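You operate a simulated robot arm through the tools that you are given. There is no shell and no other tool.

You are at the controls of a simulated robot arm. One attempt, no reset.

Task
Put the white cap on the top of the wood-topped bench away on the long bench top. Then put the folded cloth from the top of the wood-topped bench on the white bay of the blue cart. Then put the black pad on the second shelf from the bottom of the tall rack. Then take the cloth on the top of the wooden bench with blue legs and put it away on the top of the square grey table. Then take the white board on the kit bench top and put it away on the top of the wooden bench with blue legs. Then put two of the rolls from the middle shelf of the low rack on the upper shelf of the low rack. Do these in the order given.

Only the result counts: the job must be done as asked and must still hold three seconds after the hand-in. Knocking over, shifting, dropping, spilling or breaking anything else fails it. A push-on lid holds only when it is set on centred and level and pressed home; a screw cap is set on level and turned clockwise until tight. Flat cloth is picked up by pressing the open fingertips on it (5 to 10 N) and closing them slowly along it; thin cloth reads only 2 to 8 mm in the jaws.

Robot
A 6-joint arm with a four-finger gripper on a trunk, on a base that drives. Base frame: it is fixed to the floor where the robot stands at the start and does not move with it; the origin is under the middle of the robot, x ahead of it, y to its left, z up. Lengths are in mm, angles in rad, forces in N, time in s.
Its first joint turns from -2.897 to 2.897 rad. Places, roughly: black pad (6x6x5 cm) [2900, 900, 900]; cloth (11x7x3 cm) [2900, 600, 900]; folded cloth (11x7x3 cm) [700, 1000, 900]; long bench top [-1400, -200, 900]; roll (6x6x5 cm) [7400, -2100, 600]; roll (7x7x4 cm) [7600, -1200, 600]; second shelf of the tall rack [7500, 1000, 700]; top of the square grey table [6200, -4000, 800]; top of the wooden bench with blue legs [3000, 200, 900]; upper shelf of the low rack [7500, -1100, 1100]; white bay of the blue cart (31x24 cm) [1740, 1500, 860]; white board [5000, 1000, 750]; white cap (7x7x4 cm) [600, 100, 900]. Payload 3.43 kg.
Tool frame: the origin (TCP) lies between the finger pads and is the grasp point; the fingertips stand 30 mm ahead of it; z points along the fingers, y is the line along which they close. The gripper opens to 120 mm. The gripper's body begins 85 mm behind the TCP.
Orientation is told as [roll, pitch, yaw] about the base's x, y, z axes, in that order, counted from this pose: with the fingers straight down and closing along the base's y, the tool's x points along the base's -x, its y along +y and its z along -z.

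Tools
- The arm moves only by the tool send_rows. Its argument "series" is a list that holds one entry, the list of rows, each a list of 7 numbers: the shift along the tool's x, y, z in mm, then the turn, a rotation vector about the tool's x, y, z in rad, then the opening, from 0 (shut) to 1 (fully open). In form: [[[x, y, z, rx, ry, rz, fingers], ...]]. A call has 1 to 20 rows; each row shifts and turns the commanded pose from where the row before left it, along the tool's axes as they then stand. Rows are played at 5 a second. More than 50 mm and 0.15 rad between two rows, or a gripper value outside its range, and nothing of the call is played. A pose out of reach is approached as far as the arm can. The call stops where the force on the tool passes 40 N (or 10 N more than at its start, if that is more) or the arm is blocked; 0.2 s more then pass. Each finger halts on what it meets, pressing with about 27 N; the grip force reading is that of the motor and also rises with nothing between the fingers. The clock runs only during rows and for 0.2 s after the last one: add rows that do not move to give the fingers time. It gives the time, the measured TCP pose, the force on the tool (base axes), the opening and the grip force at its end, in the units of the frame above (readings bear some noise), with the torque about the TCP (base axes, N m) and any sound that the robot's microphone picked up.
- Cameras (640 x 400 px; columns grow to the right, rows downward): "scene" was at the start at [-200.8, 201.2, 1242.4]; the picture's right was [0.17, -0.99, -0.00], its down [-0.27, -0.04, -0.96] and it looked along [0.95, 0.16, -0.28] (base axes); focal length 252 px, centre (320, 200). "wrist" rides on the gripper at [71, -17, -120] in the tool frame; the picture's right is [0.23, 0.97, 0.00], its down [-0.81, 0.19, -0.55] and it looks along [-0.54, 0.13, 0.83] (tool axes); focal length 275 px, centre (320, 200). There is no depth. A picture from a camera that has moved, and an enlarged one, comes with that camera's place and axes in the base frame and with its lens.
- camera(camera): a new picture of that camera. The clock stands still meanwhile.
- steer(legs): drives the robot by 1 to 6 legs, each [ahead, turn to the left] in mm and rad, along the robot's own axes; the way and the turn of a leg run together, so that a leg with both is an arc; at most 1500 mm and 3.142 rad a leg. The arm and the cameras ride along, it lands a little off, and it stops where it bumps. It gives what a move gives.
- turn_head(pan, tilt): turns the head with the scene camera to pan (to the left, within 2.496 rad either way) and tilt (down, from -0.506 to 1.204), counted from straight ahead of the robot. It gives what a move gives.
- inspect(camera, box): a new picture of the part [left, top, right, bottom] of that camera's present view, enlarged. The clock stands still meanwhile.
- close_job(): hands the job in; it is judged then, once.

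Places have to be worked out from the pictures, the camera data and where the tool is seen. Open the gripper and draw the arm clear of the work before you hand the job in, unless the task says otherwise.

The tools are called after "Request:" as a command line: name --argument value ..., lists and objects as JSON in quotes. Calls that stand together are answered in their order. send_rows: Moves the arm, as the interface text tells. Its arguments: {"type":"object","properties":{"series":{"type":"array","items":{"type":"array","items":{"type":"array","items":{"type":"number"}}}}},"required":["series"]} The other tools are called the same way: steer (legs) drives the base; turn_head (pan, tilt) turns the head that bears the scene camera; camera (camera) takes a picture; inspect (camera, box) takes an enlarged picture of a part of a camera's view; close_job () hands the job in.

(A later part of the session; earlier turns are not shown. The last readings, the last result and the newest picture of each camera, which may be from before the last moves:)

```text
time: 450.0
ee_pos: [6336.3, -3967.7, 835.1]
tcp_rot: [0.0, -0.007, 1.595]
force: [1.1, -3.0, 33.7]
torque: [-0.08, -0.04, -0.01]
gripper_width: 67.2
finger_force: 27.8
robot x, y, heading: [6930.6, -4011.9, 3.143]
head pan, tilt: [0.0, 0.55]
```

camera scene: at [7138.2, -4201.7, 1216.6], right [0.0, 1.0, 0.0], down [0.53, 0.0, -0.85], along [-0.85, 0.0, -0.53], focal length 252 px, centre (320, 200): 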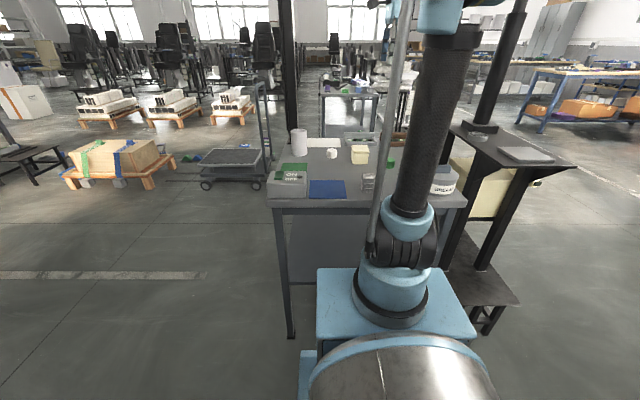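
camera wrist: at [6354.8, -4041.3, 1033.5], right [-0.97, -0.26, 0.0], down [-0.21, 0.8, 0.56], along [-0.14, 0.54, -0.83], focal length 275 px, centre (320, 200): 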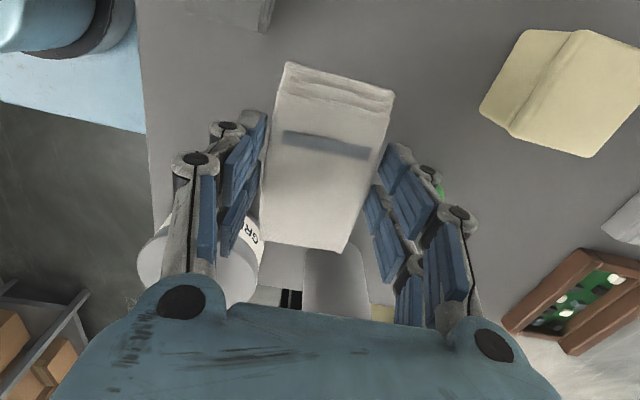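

Contact. I ease up, open to about 80 mm and rise.

Request:
send_rows --series '[[[0, 0, -6, 0, 0, 0, 0.35], [0, 0, 0, 0, 0, 0, 0.5], [0, 0, 0, 0, 0, 0, 0.6], [0, 0, 0, 0, 0, 0, 0.68], [0, 0, 0, 0, 0, 0, 0.7], [0, 0, -10, 0, 0, 0, 0.7], [0, 0, -30, 0, 0, 0, 0.7], [0, 0, -45, 0, 0, 0, 0.7], [0, 0, -45, 0, 0, 0, 0.7], [0, 0, -45, 0, 0, 0, 0.7], [0, 0, -45, 0, 0, 0, 1], [0, 0, -45, 0, 0, 0, 1], [0, 0, -45, 0, 0, 0, 1], [0, 0, 0, 0, 0, 0, 1]]]'

Request:
camera --camera "wrist"

Request:
inspect --camera "scene" --box '[250, 100, 490, 250]'

```text
time: 453.0
ee_pos: [6335.3, -3972.1, 1151.8]
tcp_rot: [-0.001, -0.006, 1.597]
force: [-0.1, -0.6, -0.2]
torque: [-0.01, 0.03, 0.0]
gripper_width: 120.1
finger_force: 0.1
robot x, y, heading: [6929.8, -4012.3, 3.142]
head pan, tilt: [0.0, 0.55]
```

```text
taken
camera wrist: at [6355.8, -4042.2, 1271.9], right [-0.97, -0.26, 0.0], down [-0.21, 0.8, 0.56], along [-0.14, 0.54, -0.83], focal length 275 px, centre (320, 200)
```

wrist: 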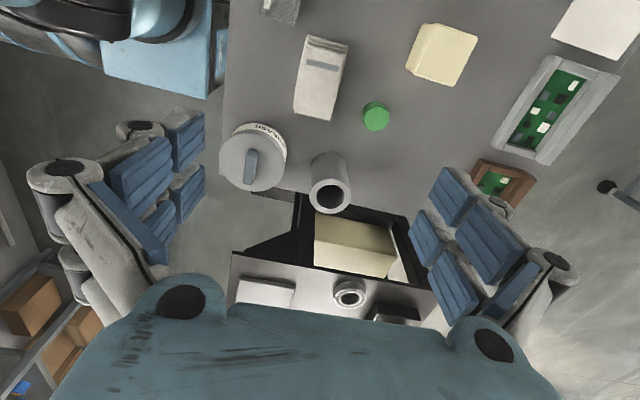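

```text
2.67 times, centred on (370, 175) of scene
camera zoom: at [7138.3, -4201.6, 1216.6], right [0.0, 1.0, 0.0], down [0.53, 0.0, -0.85], along [-0.85, 0.0, -0.53], focal length 671 px, centre (187, 267)
```

zoom: 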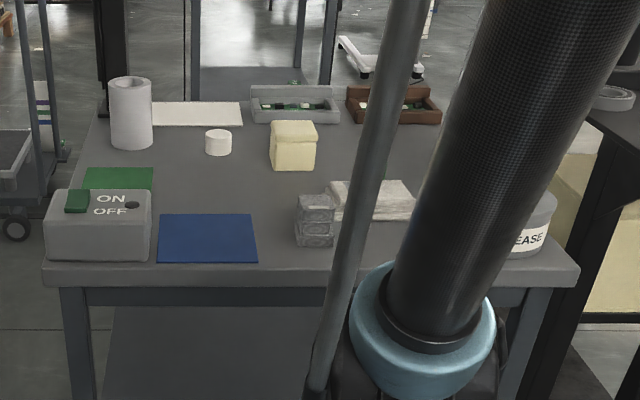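

The cloth lies on the grey table. Now the white board: I back off, turn and drive back north past the stand.

Request:
steer --legs '[[-150, 0], [0, -1.316], [1500, 0], [1200, 0], [0, -0.255]]'

Request:
send_rows --series '[[[0, 0, 0, 0, 0, 0, 1]]]'

```text
time: 471.9
ee_pos: [6459.0, -795.5, 1151.5]
tcp_rot: [0.0, -0.004, 0.016]
force: [0.0, 0.3, 0.1]
torque: [-0.01, 0.0, -0.01]
gripper_width: 120.2
finger_force: 0.0
robot x, y, heading: [6408.6, -1390.1, 1.562]
head pan, tilt: [0.0, 0.55]
```

```text
time: 472.3
ee_pos: [6458.1, -809.9, 1158.9]
tcp_rot: [0.012, -0.005, 0.017]
force: [-0.1, -0.6, -0.1]
torque: [0.03, 0.0, 0.04]
gripper_width: 120.1
finger_force: 0.0
robot x, y, heading: [6412.0, -1388.1, 1.56]
head pan, tilt: [0.0, 0.55]
```

Request:
steer --legs '[[1500, 0], [850, 0], [0, 1.575]]'

Request:
turn_head --pan -0.15 --tilt 0.45

Request:
camera --camera "scene"

Request:
inspect --camera "scene" --box '[200, 80, 460, 240]'

```text
time: 488.4
ee_pos: [5867.3, 997.8, 1157.9]
tcp_rot: [0.012, -0.005, 1.596]
force: [0.0, 0.1, 0.0]
torque: [-0.02, 0.02, -0.01]
gripper_width: 119.9
finger_force: 0.0
robot x, y, heading: [6452.2, 966.9, 3.138]
head pan, tilt: [0.0, 0.55]
```

```text
time: 489.1
ee_pos: [5881.2, 998.5, 1165.3]
tcp_rot: [0.025, -0.005, 1.593]
force: [1.1, -0.4, -0.2]
torque: [-0.01, 0.0, -0.02]
gripper_width: 119.7
finger_force: 0.0
robot x, y, heading: [6447.1, 967.6, 3.138]
head pan, tilt: [-0.15, 0.45]
```

```text
taken
camera scene: at [6654.4, 789.5, 1225.6], right [0.15, 0.99, 0.0], down [0.44, -0.07, -0.89], along [-0.88, 0.14, -0.45], focal length 252 px, centre (320, 200)
```

scene: 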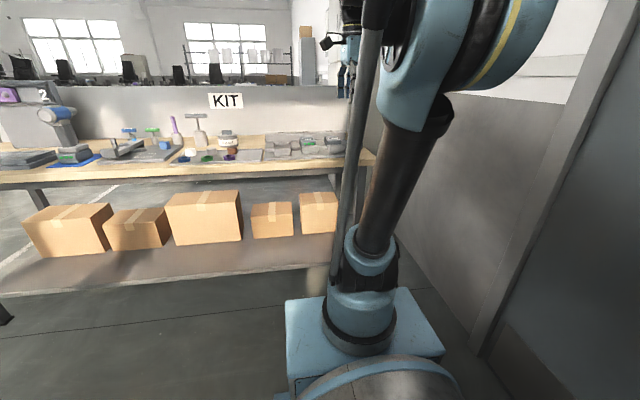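

```text
2.46 times, centred on (330, 160) of scene
camera zoom: at [6654.4, 789.5, 1225.6], right [0.15, 0.99, 0.0], down [0.44, -0.07, -0.89], along [-0.88, 0.14, -0.45], focal length 620 px, centre (295, 298)
```

zoom: 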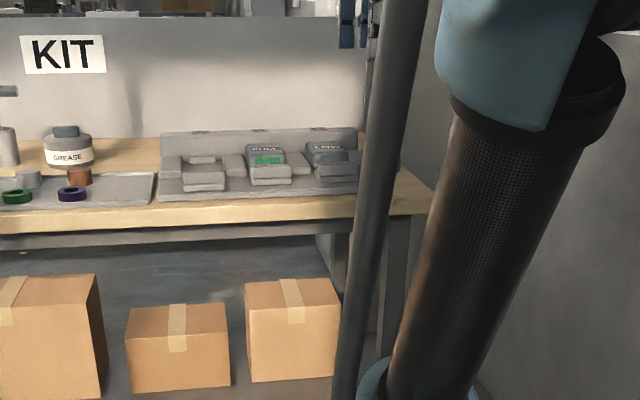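

I drive 470 mm closer to the kit bench and reach the wrist camera out over the charger.

Request:
steer --legs '[[470, 0.003]]'

Request:
send_rows --series '[[[0, 40, 0, 0.025, 0, 0, 1], [0, 45, 0, 0, 0, 0, 1], [0, 45, 0, 0, 0, 0, 1], [0, 45, 0, 0, 0, 0, 1], [0, 45, 0, 0, 0, 0, 1], [0, 0, 0, 0, 0, 0, 1]]]'

Request:
camera --camera "wrist"

Request:
camera --camera "scene"

```text
time: 492.0
ee_pos: [5408.0, 998.1, 1164.9]
tcp_rot: [0.023, -0.008, 1.595]
force: [-0.2, 0.1, 0.8]
torque: [-0.02, 0.02, 0.03]
gripper_width: 120.1
finger_force: 0.0
robot x, y, heading: [5978.7, 967.0, 3.137]
head pan, tilt: [-0.15, 0.45]
```

```text
time: 493.4
ee_pos: [5202.6, 994.1, 1173.3]
tcp_rot: [0.011, -0.008, 1.597]
force: [0.5, -0.4, 0.1]
torque: [0.01, 0.01, -0.02]
gripper_width: 119.9
finger_force: 0.0
robot x, y, heading: [5980.8, 965.3, 3.137]
head pan, tilt: [-0.15, 0.45]
```

```text
taken
camera wrist: at [5223.8, 923.0, 1293.7], right [-0.97, -0.25, 0.01], down [-0.21, 0.8, 0.56], along [-0.15, 0.54, -0.83], focal length 275 px, centre (320, 200)
```

wrist: 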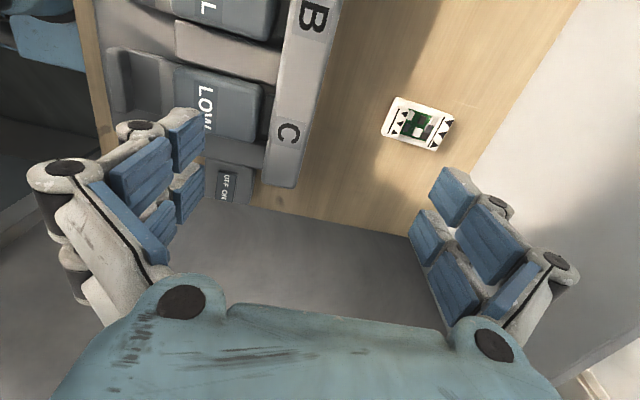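

```text
taken
camera scene: at [6182.2, 790.7, 1225.6], right [0.15, 0.99, 0.0], down [0.44, -0.07, -0.89], along [-0.88, 0.14, -0.45], focal length 252 px, centre (320, 200)
```

scene: 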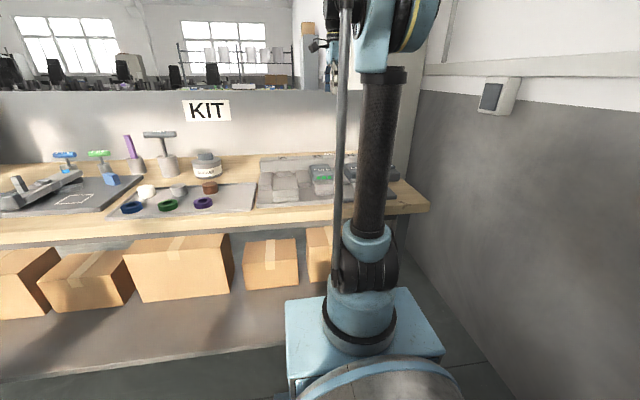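

The white board (white card with a chip pattern) is visible at about [5038, 1020]. I zoom in on it.

Request:
inspect --camera "wrist" --box '[340, 70, 500, 170]'

```text
4.00 times, centred on (420, 120) of wrist
camera zoom: at [5223.8, 923.0, 1293.7], right [-0.97, -0.25, 0.01], down [-0.21, 0.8, 0.56], along [-0.15, 0.54, -0.83], focal length 1101 px, centre (-80, 520)
```

zoom: 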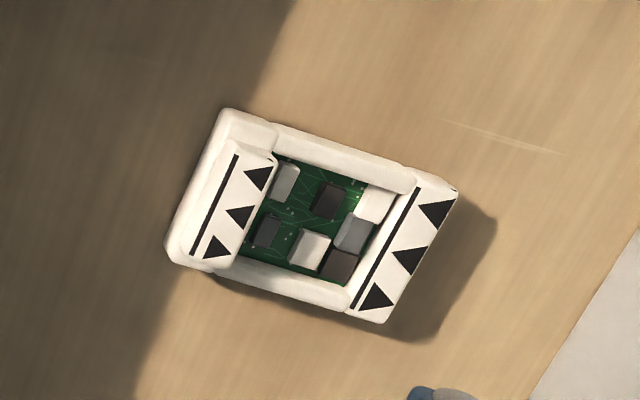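

The board (about 95×62 mm, long side along x) lies at [5039, 1022], with the charger 110 mm in front and the panel ~70 mm behind. I turn the tool to close along y and move above it.

Request:
send_rows --series '[[[0, 0, 0, 0.011, 0, -0.137, 1], [0, 0, 0, 0, 0, -0.137, 1], [0, 0, 0, 0, 0, -0.137, 1], [0, 0, 0, 0, 0, -0.137, 1], [0, 0, 0, 0, 0, -0.137, 1], [0, 0, 0, 0, 0, -0.137, 1], [0, 0, 0, 0, 0, -0.137, 1], [0, 0, 0, 0, 0, -0.137, 1], [0, 0, 0, 0, 0, -0.137, 1], [0, 0, 0, 0, 0, -0.137, 1], [0, 0, 0, 0, 0, -0.133, 1], [-41, -5.3, 0, 0, 0, 0, 1], [-41, -5.3, 0, 0, 0, 0, 1], [-41, -5.3, 0, 0, 0, 0, 1], [-41, -5.3, 0, 0, 0, 0, 1], [0, 0, 0, 0, 0, 0, 1]]]'

Request:
camera --camera "wrist"

Request:
camera --camera "scene"

```text
time: 496.8
ee_pos: [5039.8, 1023.6, 1174.7]
tcp_rot: [-0.009, 0.0, 3.098]
force: [1.0, -0.5, 0.4]
torque: [0.01, 0.04, 0.03]
gripper_width: 120.1
finger_force: 0.1
robot x, y, heading: [5980.2, 970.0, 3.141]
head pan, tilt: [-0.15, 0.45]
```

```text
taken
camera wrist: at [5113.3, 1036.3, 1295.3], right [0.19, -0.98, -0.01], down [-0.82, -0.16, 0.55], along [-0.54, -0.1, -0.83], focal length 275 px, centre (320, 200)
```

wrist: 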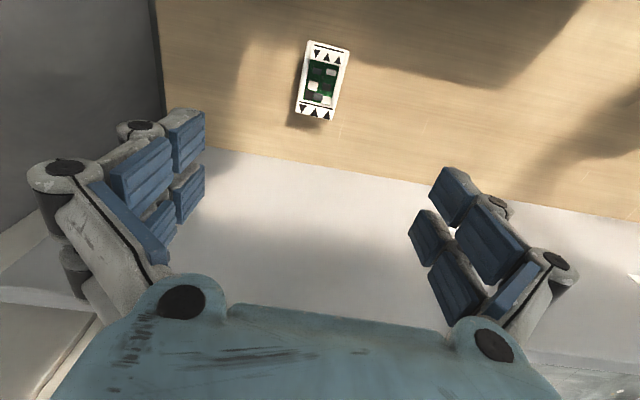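

```text
taken
camera scene: at [6182.1, 790.7, 1225.6], right [0.15, 0.99, 0.0], down [0.44, -0.07, -0.89], along [-0.88, 0.14, -0.45], focal length 252 px, centre (320, 200)
```

scene: 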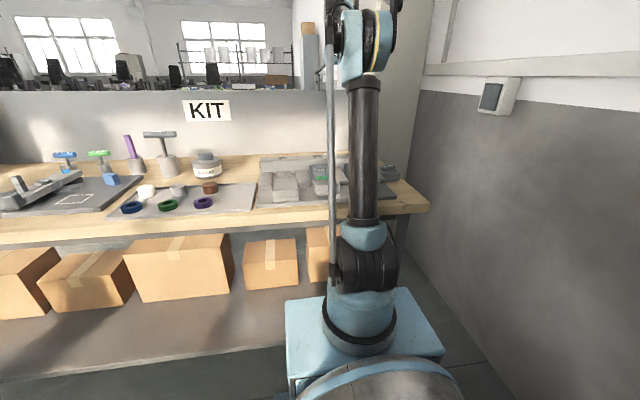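

Board centred under the tool. I lower to z ≈ 960 and check again.

Request:
send_rows --series '[[[0, 0, 43, 0, 0, 0, 1], [0, 0, 43, 0, 0, 0, 1], [0, 0, 43, 0, 0, 0, 1], [0, 0, 43, 0, 0, 0, 1], [0, 0, 43, 0, 0, 0, 1], [0, 0, 0, 0, 0, 0, 1]]]'

Request:
camera --camera "wrist"

Request:
inspect --camera "scene" --box '[240, 60, 440, 210]'

```text
time: 498.2
ee_pos: [5040.4, 1023.4, 959.5]
tcp_rot: [-0.006, 0.002, 3.098]
force: [-0.2, -0.4, -0.2]
torque: [-0.01, 0.0, 0.03]
gripper_width: 120.2
finger_force: 0.0
robot x, y, heading: [5977.7, 966.2, 3.141]
head pan, tilt: [-0.15, 0.45]
```

```text
taken
camera wrist: at [5113.6, 1036.8, 1080.1], right [0.19, -0.98, -0.01], down [-0.82, -0.16, 0.55], along [-0.54, -0.1, -0.83], focal length 275 px, centre (320, 200)
```

wrist: 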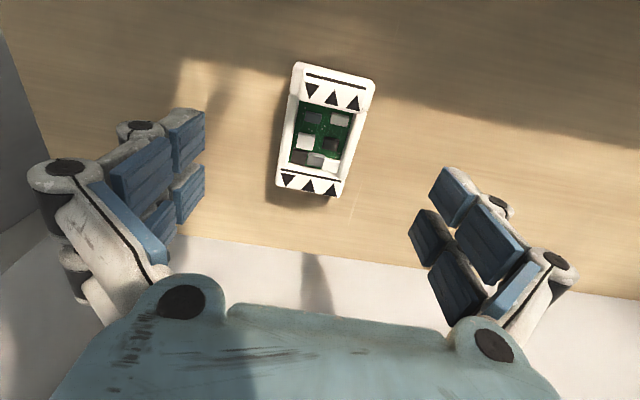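

```text
2.67 times, centred on (340, 135) of scene
camera zoom: at [6182.1, 790.7, 1225.6], right [0.15, 0.99, 0.0], down [0.44, -0.07, -0.89], along [-0.88, 0.14, -0.45], focal length 671 px, centre (267, 373)
```

zoom: 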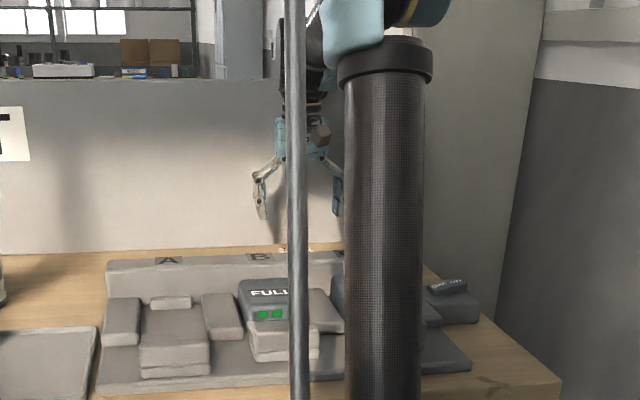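

Well aligned. I lower to TCP z ≈ 907 and close gently on the board's long rails.

Request:
send_rows --series '[[[2, 2, 30, 0, 0, 0, 1], [0, 0, 15, 0, 0, 0, 1], [0, 0, 7, 0, 0, 0, 1], [0, 0, 0, 0, 0, 0, 1]]]'

Request:
camera --camera "wrist"

```text
time: 499.2
ee_pos: [5042.7, 1021.3, 908.7]
tcp_rot: [-0.006, 0.0, 3.099]
force: [0.0, 0.7, 0.6]
torque: [0.0, -0.01, 0.01]
gripper_width: 120.2
finger_force: 0.1
robot x, y, heading: [5977.6, 967.5, 3.138]
head pan, tilt: [-0.15, 0.45]
```

```text
taken
camera wrist: at [5115.6, 1034.9, 1028.5], right [0.19, -0.98, -0.01], down [-0.82, -0.16, 0.55], along [-0.54, -0.1, -0.83], focal length 275 px, centre (320, 200)
```

wrist: 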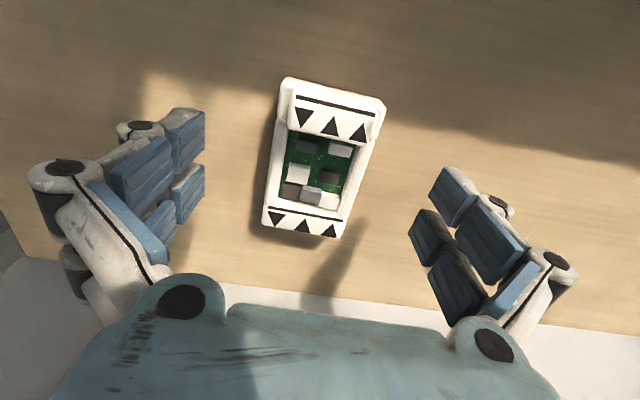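

Request:
send_rows --series '[[[0, 0, 0, 0, 0, 0, 0.85], [0, 0, 0, 0, 0, 0, 0.72], [0, 0, 0, 0, 0, 0, 0.62], [0, 0, 0, 0, 0, 0, 0.54], [0, 0, 0, 0, 0, 0, 0.48], [0, 0, 0, 0, 0, 0, 0.42], [0, 0, 0, 0, 0, 0, 0.38], [0, 0, 0, 0, 0, 0, 0.38]]]'

Request:
camera --camera "wrist"

```text
time: 501.0
ee_pos: [5043.7, 1021.7, 910.5]
tcp_rot: [-0.007, 0.0, 3.099]
force: [-3.2, 3.1, 37.6]
torque: [-0.9, -0.21, 0.11]
gripper_width: 45.4
finger_force: 21.1
robot x, y, heading: [5978.6, 960.5, 3.138]
head pan, tilt: [-0.15, 0.45]
```

```text
taken
camera wrist: at [5116.6, 1035.0, 1030.2], right [0.19, -0.98, -0.01], down [-0.82, -0.16, 0.55], along [-0.54, -0.1, -0.83], focal length 275 px, centre (320, 200)
```

wrist: 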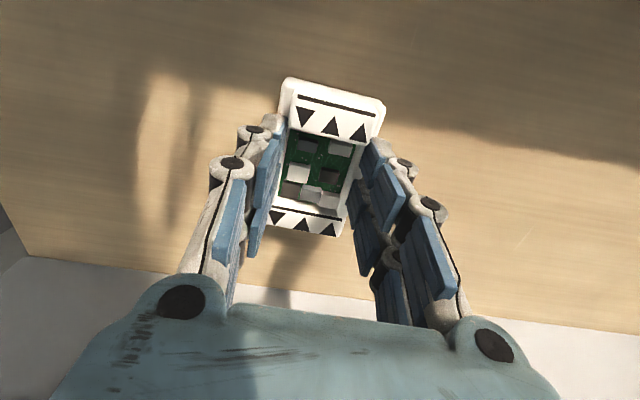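

The fingers slid over the rails (the board is lower than assumed). I open again at once and look.

Request:
send_rows --series '[[[0, 0, -2, 0, 0, 0, 0.5], [0, 0, 0, 0, 0, 0, 0.6], [0, 0, 0, 0, 0, 0, 0.7], [0, 0, 0, 0, 0, 0, 0.8], [0, 0, 0, 0, 0, 0, 0.8]]]'

Request:
inspect --camera "wrist" --box '[220, 50, 440, 260]'

Request:
camera --camera "wrist"

```text
time: 502.2
ee_pos: [5042.2, 1021.6, 908.6]
tcp_rot: [-0.007, 0.001, 3.099]
force: [-0.4, -1.2, -0.1]
torque: [0.0, -0.02, 0.05]
gripper_width: 96.1
finger_force: 0.0
robot x, y, heading: [5977.7, 969.1, 3.138]
head pan, tilt: [-0.15, 0.45]
```

```text
1.90 times, centred on (330, 155) of wrist
camera zoom: at [5115.5, 1035.0, 1030.5], right [0.19, -0.98, -0.01], down [-0.82, -0.16, 0.55], along [-0.54, -0.1, -0.83], focal length 524 px, centre (301, 286)
```

zoom: 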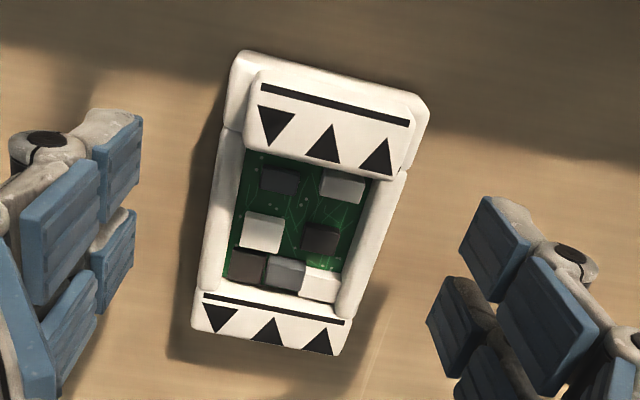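

```text
taken
camera wrist: at [5115.5, 1035.0, 1030.5], right [0.19, -0.98, -0.01], down [-0.82, -0.16, 0.55], along [-0.54, -0.1, -0.83], focal length 275 px, centre (320, 200)
```

wrist: 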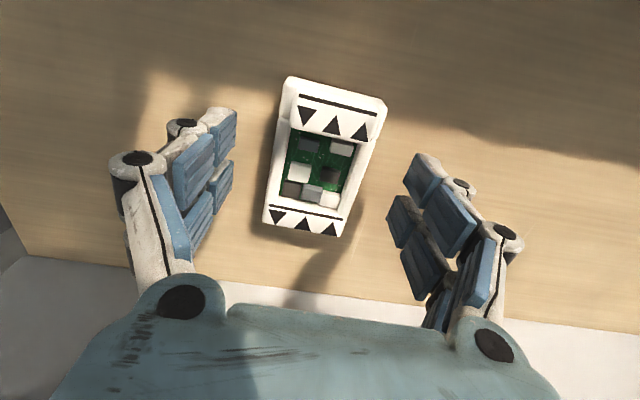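

Board is intact; its rails are only ~55 mm apart and low. I probe down with the fingers at 96 mm (outside the board) to find the table.

Request:
send_rows --series '[[[0, 0, 5, 0, 0, 0, 0.8], [0, 0, 3, 0, 0, 0, 0.8], [0, 0, 0, 0, 0, 0, 0.8]]]'

Request:
send_rows --series '[[[0, 0, 3, 0, 0, 0, 0.8], [0, 0, 0, 0, 0, 0, 0.8]]]'

Request:
send_rows --series '[[[0, 0, 3, 0, 0, 0, 0.8], [0, 0, 0, 0, 0, 0, 0.8]]]'

```text
time: 503.0
ee_pos: [5042.4, 1022.1, 901.1]
tcp_rot: [-0.006, 0.0, 3.099]
force: [-0.7, 0.0, 0.4]
torque: [-0.01, -0.03, -0.02]
gripper_width: 95.8
finger_force: 0.0
robot x, y, heading: [5974.5, 968.8, 3.142]
head pan, tilt: [-0.15, 0.45]
```

```text
time: 503.6
ee_pos: [5042.0, 1021.9, 898.9]
tcp_rot: [-0.007, -0.001, 3.098]
force: [-0.6, -1.0, 0.9]
torque: [0.0, 0.01, -0.01]
gripper_width: 96.0
finger_force: 0.2
robot x, y, heading: [5980.3, 967.4, 3.142]
head pan, tilt: [-0.15, 0.45]
```

```text
time: 504.2
ee_pos: [5042.3, 1021.1, 896.3]
tcp_rot: [-0.009, 0.001, 3.098]
force: [-0.1, 0.5, -0.8]
torque: [0.01, -0.01, 0.0]
gripper_width: 95.8
finger_force: 0.2
robot x, y, heading: [5978.5, 964.0, 3.137]
head pan, tilt: [-0.15, 0.45]
```

Request:
send_rows --series '[[[0, 0, 3, 0, 0, 0, 0.8], [0, 0, 0, 0, 0, 0, 0.8]]]'

Request:
send_rows --series '[[[0, 0, 3, 0, 0, 0, 0.8], [0, 0, 0, 0, 0, 0, 0.8]]]'

Request:
camera --camera "wrist"

```text
time: 504.8
ee_pos: [5042.5, 1021.7, 892.5]
tcp_rot: [-0.007, -0.002, 3.098]
force: [-0.1, 0.0, 0.0]
torque: [-0.06, 0.01, 0.02]
gripper_width: 96.0
finger_force: 0.0
robot x, y, heading: [5977.5, 968.6, 3.145]
head pan, tilt: [-0.15, 0.45]
```

```text
time: 505.4
ee_pos: [5042.1, 1021.6, 889.6]
tcp_rot: [-0.007, 0.0, 3.098]
force: [0.3, 0.0, 1.0]
torque: [-0.03, -0.02, -0.01]
gripper_width: 96.0
finger_force: 0.0
robot x, y, heading: [5978.6, 965.3, 3.138]
head pan, tilt: [-0.15, 0.45]
```

```text
taken
camera wrist: at [5115.7, 1034.9, 1011.0], right [0.19, -0.98, -0.01], down [-0.82, -0.16, 0.55], along [-0.54, -0.1, -0.83], focal length 275 px, centre (320, 200)
```

wrist: 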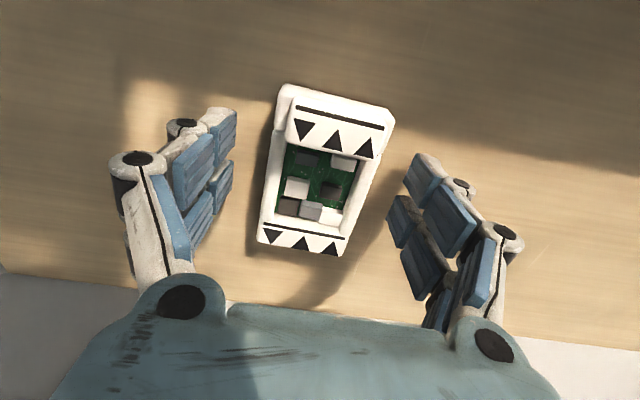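

No table contact yet, so the fingertips reach less far ahead than I assumed when open. I go up to z ≈ 896 and close slowly again.

Request:
send_rows --series '[[[0, 0, -6, 0, 0, 0, 0.8], [0, 0, 0, 0, 0, 0, 0.72], [0, 0, 0, 0, 0, 0, 0.64], [0, 0, 0, 0, 0, 0, 0.58], [0, 0, 0, 0, 0, 0, 0.54], [0, 0, 0, 0, 0, 0, 0.52], [0, 0, 0, 0, 0, 0, 0.52]]]'

Request:
inspect --camera "wrist" --box '[200, 60, 440, 270]'

```text
time: 507.0
ee_pos: [5042.3, 1021.3, 895.1]
tcp_rot: [-0.007, -0.001, 3.098]
force: [0.5, -0.9, 0.3]
torque: [-0.02, -0.01, -0.01]
gripper_width: 62.4
finger_force: 0.1
robot x, y, heading: [5983.4, 964.8, 3.141]
head pan, tilt: [-0.15, 0.45]
```

```text
1.90 times, centred on (320, 165) of wrist
camera zoom: at [5115.9, 1035.0, 1016.9], right [0.19, -0.98, -0.01], down [-0.82, -0.16, 0.55], along [-0.54, -0.1, -0.83], focal length 524 px, centre (320, 267)
```

zoom: 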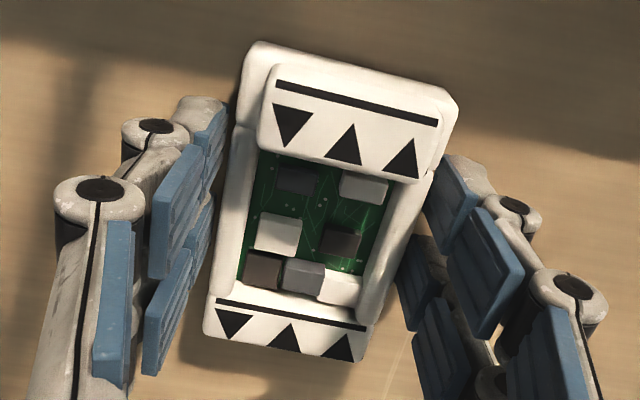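

The fingertips flank the rails nicely. I close further in small steps.

Request:
send_rows --series '[[[0, 0, 0, 0, 0, 0, 0.5], [0, 0, 0, 0, 0, 0, 0.48], [0, 0, 0, 0, 0, 0, 0.46], [0, 0, 0, 0, 0, 0, 0.44], [0, 0, 0, 0, 0, 0, 0.44]]]'

Request:
inspect --camera "wrist" --box '[200, 60, 440, 270]'

```text
time: 508.2
ee_pos: [5042.8, 1021.1, 895.4]
tcp_rot: [-0.006, 0.001, 3.097]
force: [-0.6, -0.1, 2.3]
torque: [0.02, -0.04, 0.03]
gripper_width: 57.7
finger_force: 26.5
robot x, y, heading: [5978.0, 964.3, 3.139]
head pan, tilt: [-0.15, 0.45]
```

```text
1.90 times, centred on (320, 165) of wrist
camera zoom: at [5115.9, 1035.0, 1017.0], right [0.19, -0.98, -0.01], down [-0.82, -0.16, 0.55], along [-0.54, -0.1, -0.83], focal length 524 px, centre (320, 267)
```

zoom: 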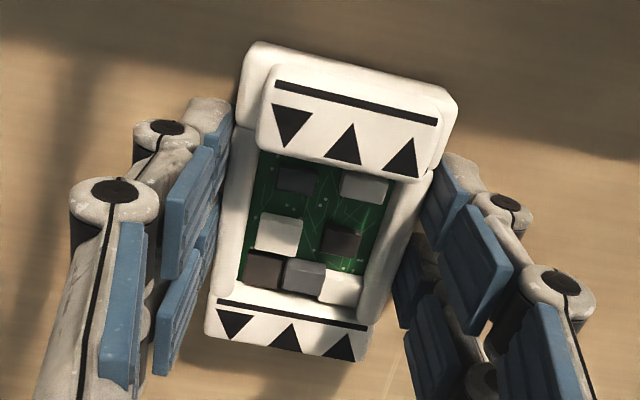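

Gripped at 57.7 mm with full force. I lift a little and check.

Request:
send_rows --series '[[[0, 0, -5, 0, 0, 0, 0.42], [0, 0, -10, 0, 0, 0, 0.42], [0, 0, -20, 0, 0, 0, 0.42], [0, 0, 0, 0, 0, 0, 0.42]]]'

Request:
camera --camera "wrist"

```text
time: 509.2
ee_pos: [5042.7, 1021.1, 931.8]
tcp_rot: [-0.007, 0.001, 3.1]
force: [-0.5, 0.3, -0.7]
torque: [-0.02, 0.05, 0.01]
gripper_width: 57.4
finger_force: 26.6
robot x, y, heading: [5981.9, 966.0, 3.138]
head pan, tilt: [-0.15, 0.45]
```

```text
taken
camera wrist: at [5115.8, 1035.3, 1052.2], right [0.19, -0.98, -0.01], down [-0.82, -0.16, 0.55], along [-0.54, -0.1, -0.83], focal length 275 px, centre (320, 200)
```

wrist: 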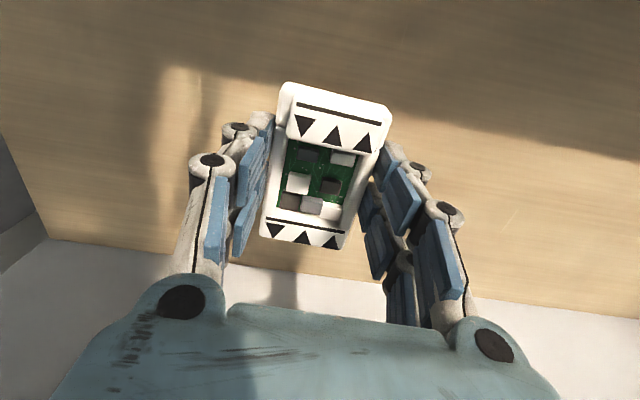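

The board lifts cleanly. I raise it and draw it back over the charger.

Request:
send_rows --series '[[[0, 0, -45, 0, 0, 0, 0.42], [0, 0, -45, 0, 0, 0, 0.42], [0, 0, -45, 0, 0, 0, 0.42], [0, 0, -45, 0, 0, 0, 0.42], [0, 0, -45, 0, 0, 0, 0.42], [45, 0, 0, 0, 0, 0, 0.42], [45, 0, 0, 0, 0, 0, 0.42], [45, 0, 0, 0, 0, 0, 0.42], [45, 0, 0, 0, 0, 0, 0.42], [45, 0, 0, 0, 0, 0, 0.42], [45, 0, 0, 0, 0, 0, 0.42], [45, 0, 0, 0, 0, 0, 0.42], [0, 0, 0, 0, 0, 0, 0.42]]]'

Request:
camera --camera "wrist"

Request:
camera --camera "scene"

```text
time: 512.0
ee_pos: [5357.1, 1007.1, 1156.1]
tcp_rot: [-0.006, 0.0, 3.098]
force: [0.1, -0.1, -1.2]
torque: [0.01, -0.02, -0.01]
gripper_width: 57.6
finger_force: 27.0
robot x, y, heading: [5983.3, 969.9, 3.139]
head pan, tilt: [-0.15, 0.45]
```

```text
taken
camera wrist: at [5431.1, 1019.5, 1277.5], right [0.19, -0.98, -0.01], down [-0.82, -0.16, 0.55], along [-0.54, -0.1, -0.83], focal length 275 px, centre (320, 200)
```

wrist: 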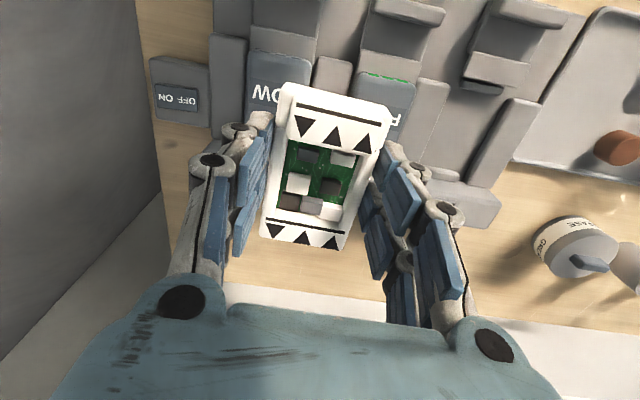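

```text
taken
camera scene: at [6182.1, 790.7, 1225.6], right [0.15, 0.99, 0.0], down [0.44, -0.07, -0.89], along [-0.88, 0.14, -0.45], focal length 252 px, centre (320, 200)
```

scene: 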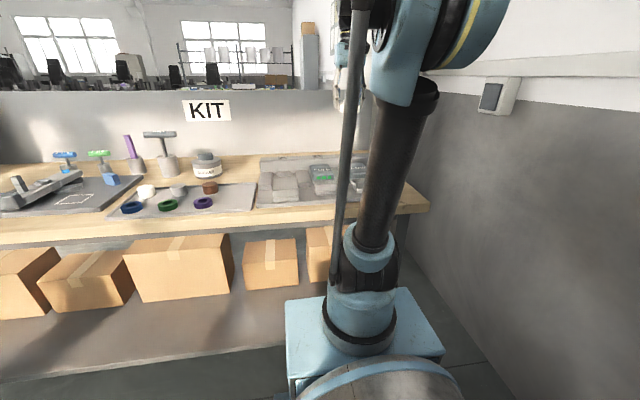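

The board is secure. I drive back along the known route to the blue-legged bench.

Request:
steer --legs '[[-450, 0], [0, 1.571], [1500, 0], [850, 0], [0, -1.571]]'

Request:
send_rows --series '[[[0, 0, 0, 0, 0, 0, 0.42]]]'

```text
time: 534.7
ee_pos: [5789.2, -1346.1, 1156.2]
tcp_rot: [-0.008, 0.0, 3.085]
force: [-0.1, -0.3, -1.1]
torque: [0.02, 0.02, 0.02]
gripper_width: 57.5
finger_force: 27.4
robot x, y, heading: [6408.1, -1404.8, 3.123]
head pan, tilt: [-0.15, 0.45]
```

```text
time: 535.1
ee_pos: [5805.4, -1345.4, 1163.2]
tcp_rot: [-0.007, -0.012, 3.083]
force: [0.4, -1.3, -2.4]
torque: [0.03, 0.02, 0.01]
gripper_width: 57.7
finger_force: 26.7
robot x, y, heading: [6410.0, -1405.3, 3.129]
head pan, tilt: [-0.15, 0.45]
```

Request:
steer --legs '[[1500, 0], [1500, 0.01], [1450, 0]]'

Request:
send_rows --series '[[[0, 0, 0, 0, 0, 0, 0.42]]]'

```text
time: 556.7
ee_pos: [1362.2, -1282.8, 1163.9]
tcp_rot: [-0.008, -0.012, 3.093]
force: [-0.3, -0.6, -1.0]
torque: [-0.02, -0.01, -0.03]
gripper_width: 57.8
finger_force: 27.3
robot x, y, heading: [1968.4, -1335.1, 3.134]
head pan, tilt: [-0.15, 0.45]
```

```text
time: 557.1
ee_pos: [1376.2, -1283.1, 1171.5]
tcp_rot: [-0.006, -0.024, 3.094]
force: [0.8, -0.5, -0.6]
torque: [0.06, 0.03, -0.01]
gripper_width: 57.4
finger_force: 27.4
robot x, y, heading: [1969.9, -1336.1, 3.132]
head pan, tilt: [-0.15, 0.45]
```

Request:
steer --legs '[[0, -1.563], [1430, 0], [0, -1.571], [150, 0]]'

Request:
turn_head --pan -0.1 --tilt 0.45

Request:
camera --camera "scene"

Request:
camera --camera "wrist"

```text
time: 573.9
ee_pos: [2699.2, 33.1, 1171.4]
tcp_rot: [-0.007, -0.025, -0.044]
force: [0.8, -0.1, -1.8]
torque: [0.04, 0.03, 0.0]
gripper_width: 57.7
finger_force: 27.0
robot x, y, heading: [2108.0, 82.9, 0.003]
head pan, tilt: [-0.15, 0.45]
```

```text
time: 574.5
ee_pos: [2684.7, 31.7, 1177.1]
tcp_rot: [-0.005, -0.036, -0.045]
force: [0.1, 0.2, -1.7]
torque: [0.0, 0.03, -0.01]
gripper_width: 58.0
finger_force: 27.2
robot x, y, heading: [2105.8, 88.1, -0.006]
head pan, tilt: [-0.099, 0.45]
```

```text
taken
camera scene: at [1904.6, 268.6, 1225.6], right [-0.1, -0.99, 0.0], down [-0.44, 0.04, -0.89], along [0.89, -0.09, -0.45], focal length 252 px, centre (320, 200)
```

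scene: 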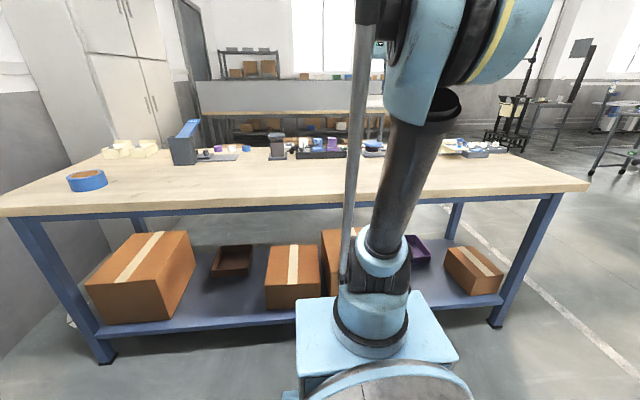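

```text
taken
camera wrist: at [2609.3, 20.0, 1295.9], right [-0.19, 0.98, -0.01], down [0.8, 0.16, 0.58], along [0.57, 0.1, -0.81], focal length 275 px, centre (320, 200)
```

wrist: 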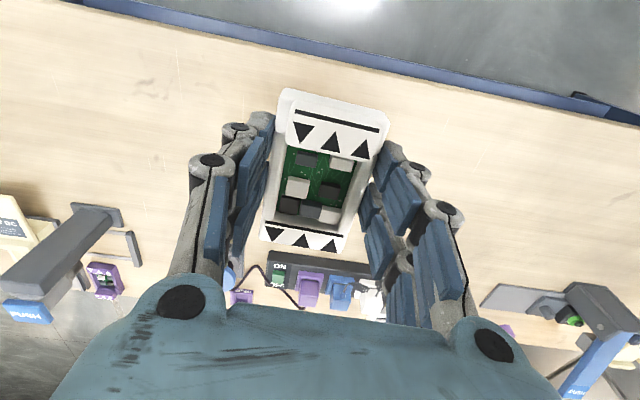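

The front half of the bench is empty here. I level the tool, reach to about [2800, 32] and lower.

Request:
send_rows --series '[[[0, 0, 0, 0, 0.036, 0, 0.42], [-38, 2, 0, 0, 0, 0, 0.42], [-38, 2, 0, 0, 0, 0, 0.42], [-38, 2, 0, 0, 0, 0, 0.42], [0, 0, 45, 0, 0, 0, 0.42], [0, 0, 45, 0, 0, 0, 0.42], [0, 0, 45, 0, 0, 0, 0.42], [0, 0, 45, 0, 0, 0, 0.42], [0, 0, 45, 0, 0, 0, 0.42], [0, 0, 35, 0, 0, 0, 0.42], [0, 0, 0, 0, 0, 0, 0.42]]]'

Request:
camera --camera "wrist"

Request:
inspect --camera "scene" --box '[240, 90, 480, 240]'

```text
time: 577.0
ee_pos: [2800.2, 33.0, 916.3]
tcp_rot: [-0.004, 0.0, -0.046]
force: [-1.4, -0.5, -0.5]
torque: [-0.02, 0.04, 0.02]
gripper_width: 57.9
finger_force: 26.8
robot x, y, heading: [2106.2, 84.7, 0.002]
head pan, tilt: [-0.099, 0.45]
```

```text
taken
camera wrist: at [2728.1, 19.2, 1037.8], right [-0.19, 0.98, -0.01], down [0.82, 0.16, 0.55], along [0.54, 0.1, -0.83], focal length 275 px, centre (320, 200)
```

wrist: 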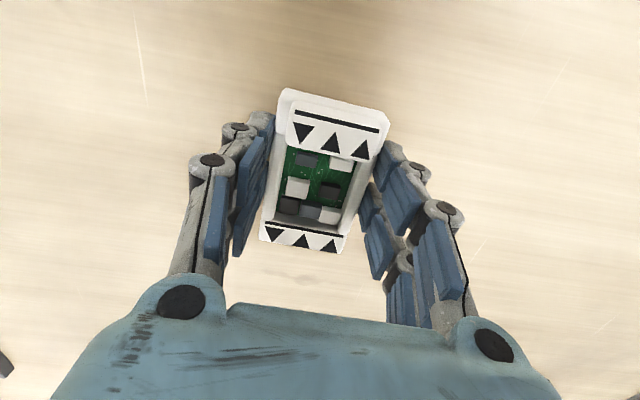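

```text
2.67 times, centred on (360, 165) of scene
camera zoom: at [1904.6, 268.7, 1225.6], right [-0.1, -0.99, 0.0], down [-0.44, 0.04, -0.89], along [0.89, -0.09, -0.45], focal length 671 px, centre (213, 293)
```

zoom: 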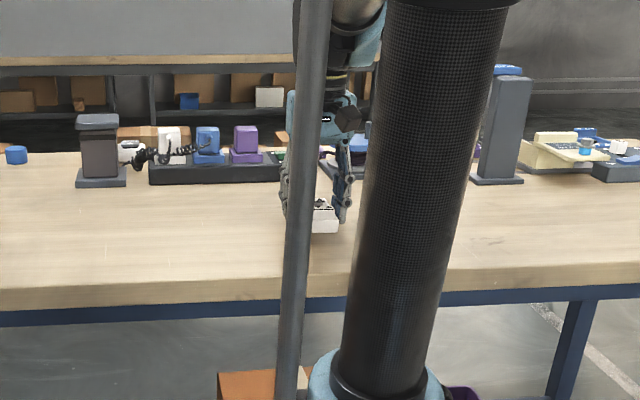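

Now small steps down to contact (expected near z 895).

Request:
send_rows --series '[[[0, 0, 6, 0, 0, 0, 0.42], [0, 0, 5, 0, 0, 0, 0.42], [0, 0, 0, 0, 0, 0, 0.42]]]'

Request:
send_rows --series '[[[0, 0, 3, 0, 0, 0, 0.42], [0, 0, 0, 0, 0, 0, 0.42]]]'

Request:
send_rows --series '[[[0, 0, 2, 0, 0, 0, 0.42], [0, 0, 0, 0, 0, 0, 0.42]]]'

```text
time: 577.8
ee_pos: [2798.5, 31.6, 906.3]
tcp_rot: [-0.006, 0.001, -0.046]
force: [0.1, 0.1, -1.4]
torque: [0.01, 0.01, 0.03]
gripper_width: 57.7
finger_force: 27.1
robot x, y, heading: [2105.0, 87.1, -0.001]
head pan, tilt: [-0.099, 0.45]
```

```text
time: 578.4
ee_pos: [2798.3, 31.9, 903.1]
tcp_rot: [-0.006, 0.0, -0.046]
force: [-0.3, -0.3, -1.6]
torque: [0.01, 0.01, 0.05]
gripper_width: 57.6
finger_force: 27.4
robot x, y, heading: [2104.8, 86.3, -0.005]
head pan, tilt: [-0.099, 0.45]
```

```text
time: 579.0
ee_pos: [2798.0, 30.7, 900.8]
tcp_rot: [-0.005, 0.0, -0.046]
force: [0.3, 0.2, -1.0]
torque: [-0.03, 0.06, -0.01]
gripper_width: 57.7
finger_force: 26.6
robot x, y, heading: [2105.7, 85.4, 0.002]
head pan, tilt: [-0.099, 0.45]
```

Request:
send_rows --series '[[[0, 0, 2, 0, 0, 0, 0.42], [0, 0, 0, 0, 0, 0, 0.42]]]'

Request:
send_rows --series '[[[0, 0, 2, 0, 0, 0, 0.42], [0, 0, 0, 0, 0, 0, 0.42]]]'

Request:
send_rows --series '[[[0, 0, 2, 0, 0, 0, 0.42], [0, 0, 0, 0, 0, 0, 0.42]]]'

```text
time: 579.5
ee_pos: [2798.2, 32.0, 898.8]
tcp_rot: [-0.005, 0.001, -0.046]
force: [-0.1, -0.1, -2.2]
torque: [0.02, -0.01, 0.01]
gripper_width: 57.8
finger_force: 26.7
robot x, y, heading: [2104.6, 86.0, -0.003]
head pan, tilt: [-0.099, 0.45]
```

```text
time: 580.1
ee_pos: [2798.5, 31.4, 898.9]
tcp_rot: [-0.004, 0.0, -0.046]
force: [-1.1, -0.5, -0.8]
torque: [-0.05, 0.04, -0.01]
gripper_width: 57.8
finger_force: 27.1
robot x, y, heading: [2104.7, 87.7, -0.0]
head pan, tilt: [-0.099, 0.45]
```

```text
time: 580.8
ee_pos: [2799.0, 31.0, 897.3]
tcp_rot: [-0.005, -0.002, -0.047]
force: [0.1, 0.8, 5.6]
torque: [0.03, -0.34, 0.03]
gripper_width: 57.4
finger_force: 27.3
robot x, y, heading: [2106.2, 88.6, -0.003]
head pan, tilt: [-0.099, 0.45]
```

First contact (5.6 N with a small torque: one end touches). One more small step to seat it, then open.

Request:
send_rows --series '[[[0, 0, 2, 0, 0, 0, 0.42], [0, 0, 0, 0, 0, 0, 0.42]]]'

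Request:
send_rows --series '[[[0, 0, 0, 0, 0, 0, 0.5], [0, 0, 0, 0, 0, 0, 0.58], [0, 0, 0, 0, 0, 0, 0.68], [0, 0, 0, 0, 0, 0, 0.8], [0, 0, 0, 0, 0, 0, 0.8], [0, 0, -10, 0, 0, 0, 0.8], [0, 0, -30, 0, 0, 0, 0.9], [0, 0, -45, 0, 0, 0, 1], [0, 0, -45, 0, 0, 0, 1], [0, 0, -45, 0, 0, 0, 1], [0, 0, -45, 0, 0, 0, 1], [0, 0, -30, 0, 0, 0, 1], [0, 0, 0, 0, 0, 0, 1]]]'

Request:
camera --camera "wrist"

Request:
inspect --camera "scene" --box '[240, 90, 480, 240]'

```text
time: 581.4
ee_pos: [2799.1, 31.4, 895.3]
tcp_rot: [-0.005, -0.002, -0.046]
force: [5.0, 0.9, 23.9]
torque: [0.02, 0.02, 0.0]
gripper_width: 57.7
finger_force: 26.6
robot x, y, heading: [2109.1, 86.6, -0.003]
head pan, tilt: [-0.099, 0.45]
```

```text
time: 584.1
ee_pos: [2798.7, 32.9, 1145.2]
tcp_rot: [-0.005, 0.002, -0.047]
force: [-0.2, 0.4, -0.6]
torque: [-0.02, 0.01, 0.03]
gripper_width: 120.0
finger_force: 0.1
robot x, y, heading: [2106.7, 86.0, -0.001]
head pan, tilt: [-0.099, 0.45]
```

```text
taken
camera wrist: at [2727.6, 20.2, 1265.6], right [-0.19, 0.98, -0.01], down [0.82, 0.16, 0.55], along [0.54, 0.1, -0.83], focal length 275 px, centre (320, 200)
```

wrist: 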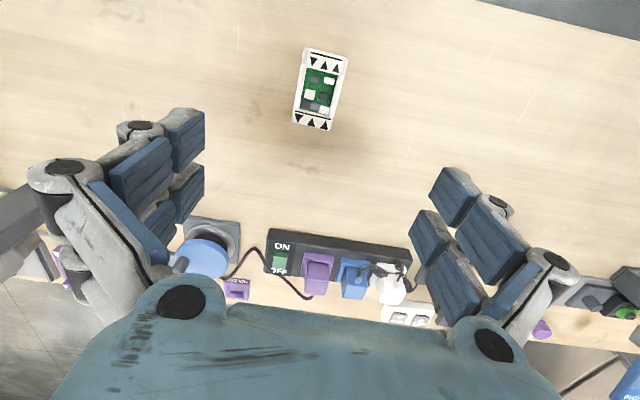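

```text
2.67 times, centred on (360, 165) of scene
camera zoom: at [1904.6, 268.6, 1225.6], right [-0.1, -0.99, 0.0], down [-0.44, 0.04, -0.89], along [0.89, -0.09, -0.45], focal length 671 px, centre (213, 293)
```

zoom: 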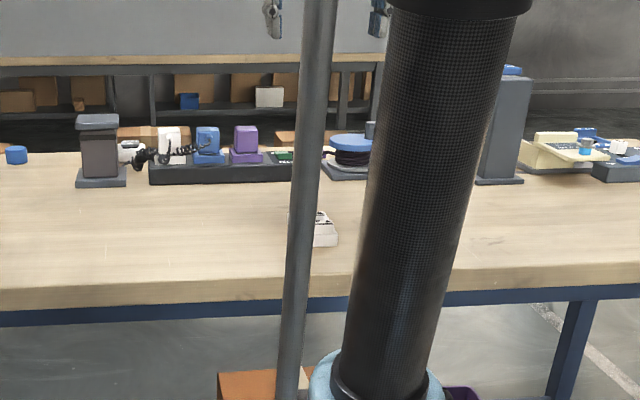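

The board lies on the blue-legged bench. Last part: the rolls. I retract and drive back to the racks.

Request:
send_rows --series '[[[45, 0, 0, 0, 0, 0, 1], [45, 0, 0, 0, 0, 0, 1], [35, 0, 0, 0, 0, 0, 1], [0, 0, 0, 0, 0, 0, 1]]]'

Request:
steer --legs '[[-200, 0], [0, -1.571], [1470, 0], [0, 1.571]]'

Request:
send_rows --series '[[[0, 0, 0, 0, 0, 0, 1]]]'

```text
time: 585.1
ee_pos: [2673.6, 38.2, 1145.4]
tcp_rot: [-0.005, 0.0, -0.044]
force: [-0.1, 0.2, -0.3]
torque: [-0.01, 0.0, -0.03]
gripper_width: 120.1
finger_force: 0.1
robot x, y, heading: [2104.7, 88.0, 0.003]
head pan, tilt: [-0.099, 0.45]
```

```text
time: 602.5
ee_pos: [2454.3, -1446.7, 1145.1]
tcp_rot: [-0.007, 0.0, -0.068]
force: [-0.2, -0.4, 0.2]
torque: [0.07, 0.0, 0.05]
gripper_width: 119.9
finger_force: 0.1
robot x, y, heading: [1886.0, -1398.3, -0.023]
head pan, tilt: [-0.099, 0.45]
```

```text
time: 602.9
ee_pos: [2439.1, -1446.3, 1150.5]
tcp_rot: [-0.005, -0.01, -0.067]
force: [-1.4, -0.1, 0.3]
torque: [0.02, -0.08, 0.01]
gripper_width: 120.0
finger_force: 0.1
robot x, y, heading: [1884.7, -1394.5, -0.022]
head pan, tilt: [-0.099, 0.45]
```

Request:
steer --legs '[[0, -0.1], [1500, 0], [1500, 0], [1400, 0], [0, 0.12]]'

Request:
turn_head --pan 0.0 --tilt 0.4

Request:
camera --camera "scene"

Request:
camera --camera "wrist"

```text
time: 625.4
ee_pos: [6809.2, -1987.5, 1151.6]
tcp_rot: [-0.004, -0.012, -0.048]
force: [0.4, 0.3, -0.4]
torque: [-0.03, 0.03, 0.01]
gripper_width: 120.0
finger_force: 0.0
robot x, y, heading: [6258.1, -1951.2, -0.005]
head pan, tilt: [-0.099, 0.45]
```

```text
time: 626.1
ee_pos: [6796.8, -1989.9, 1157.6]
tcp_rot: [-0.005, -0.026, -0.048]
force: [0.2, 0.4, -0.3]
torque: [0.02, -0.05, -0.02]
gripper_width: 119.7
finger_force: 0.0
robot x, y, heading: [6256.9, -1951.8, -0.004]
head pan, tilt: [0.0, 0.4]
```

```text
taken
camera scene: at [6056.3, -1758.9, 1230.2], right [0.0, -1.0, 0.0], down [-0.4, 0.0, -0.92], along [0.92, 0.0, -0.4], focal length 252 px, centre (320, 200)
```

scene: 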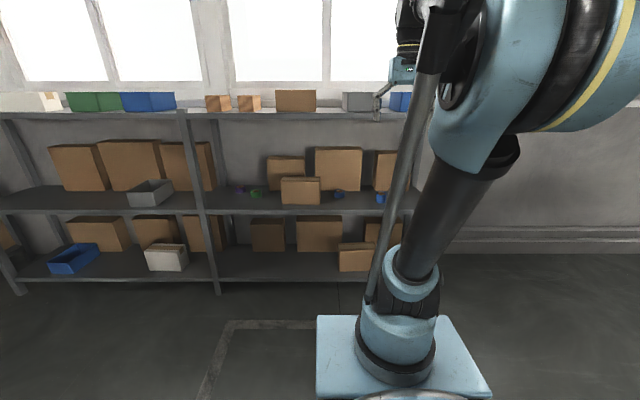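

```text
taken
camera wrist: at [6722.3, -2001.3, 1276.5], right [-0.18, 0.98, -0.01], down [0.81, 0.16, 0.57], along [0.56, 0.1, -0.82], focal length 275 px, centre (320, 200)
```

wrist: 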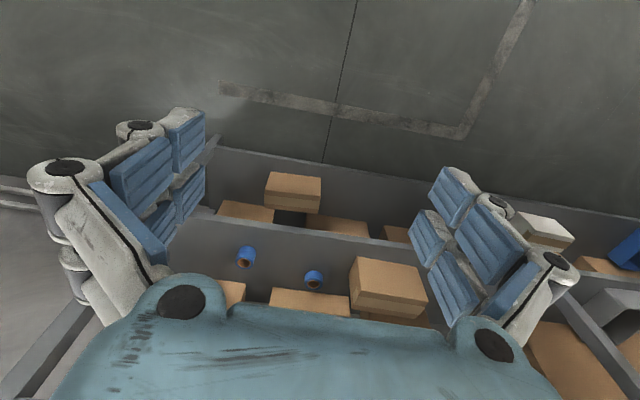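

I zoom in on the rolls on the middle shelf.

Request:
inspect --camera "wrist" --box '[200, 220, 440, 320]'

Request:
inspect --camera "scene" --box '[200, 130, 420, 230]'

Request:
inspect --camera "scene" --box '[180, 70, 420, 130]'

```text
2.67 times, centred on (320, 270) of wrist
camera zoom: at [6722.3, -2001.3, 1276.5], right [-0.18, 0.98, -0.01], down [0.81, 0.16, 0.57], along [0.56, 0.1, -0.82], focal length 734 px, centre (320, 13)
```

zoom: 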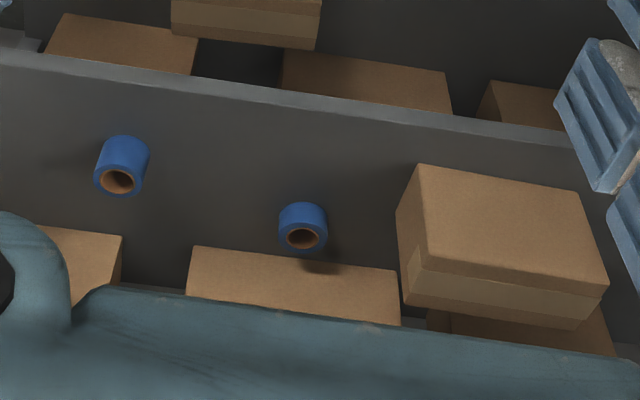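

```text
2.91 times, centred on (310, 180) of scene
camera zoom: at [6056.3, -1758.9, 1230.2], right [0.0, -1.0, 0.0], down [-0.4, 0.0, -0.92], along [0.92, 0.0, -0.4], focal length 732 px, centre (349, 258)
```

zoom: 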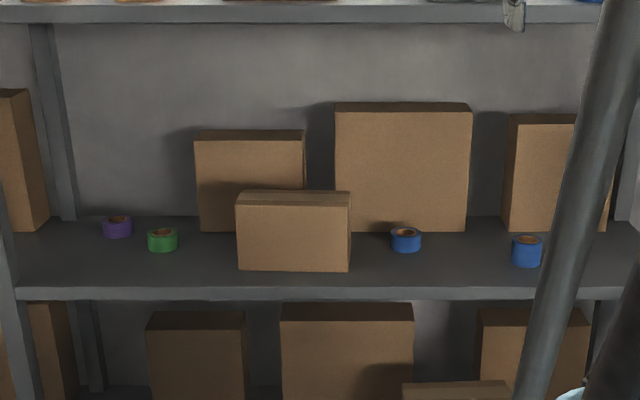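

```text
2.67 times, centred on (300, 100) of scene
camera zoom: at [6056.3, -1758.9, 1230.2], right [0.0, -1.0, 0.0], down [-0.4, 0.0, -0.92], along [0.92, 0.0, -0.4], focal length 671 px, centre (373, 467)
```

zoom: 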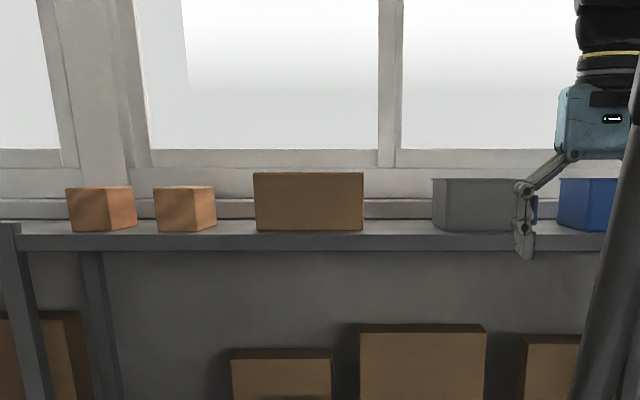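

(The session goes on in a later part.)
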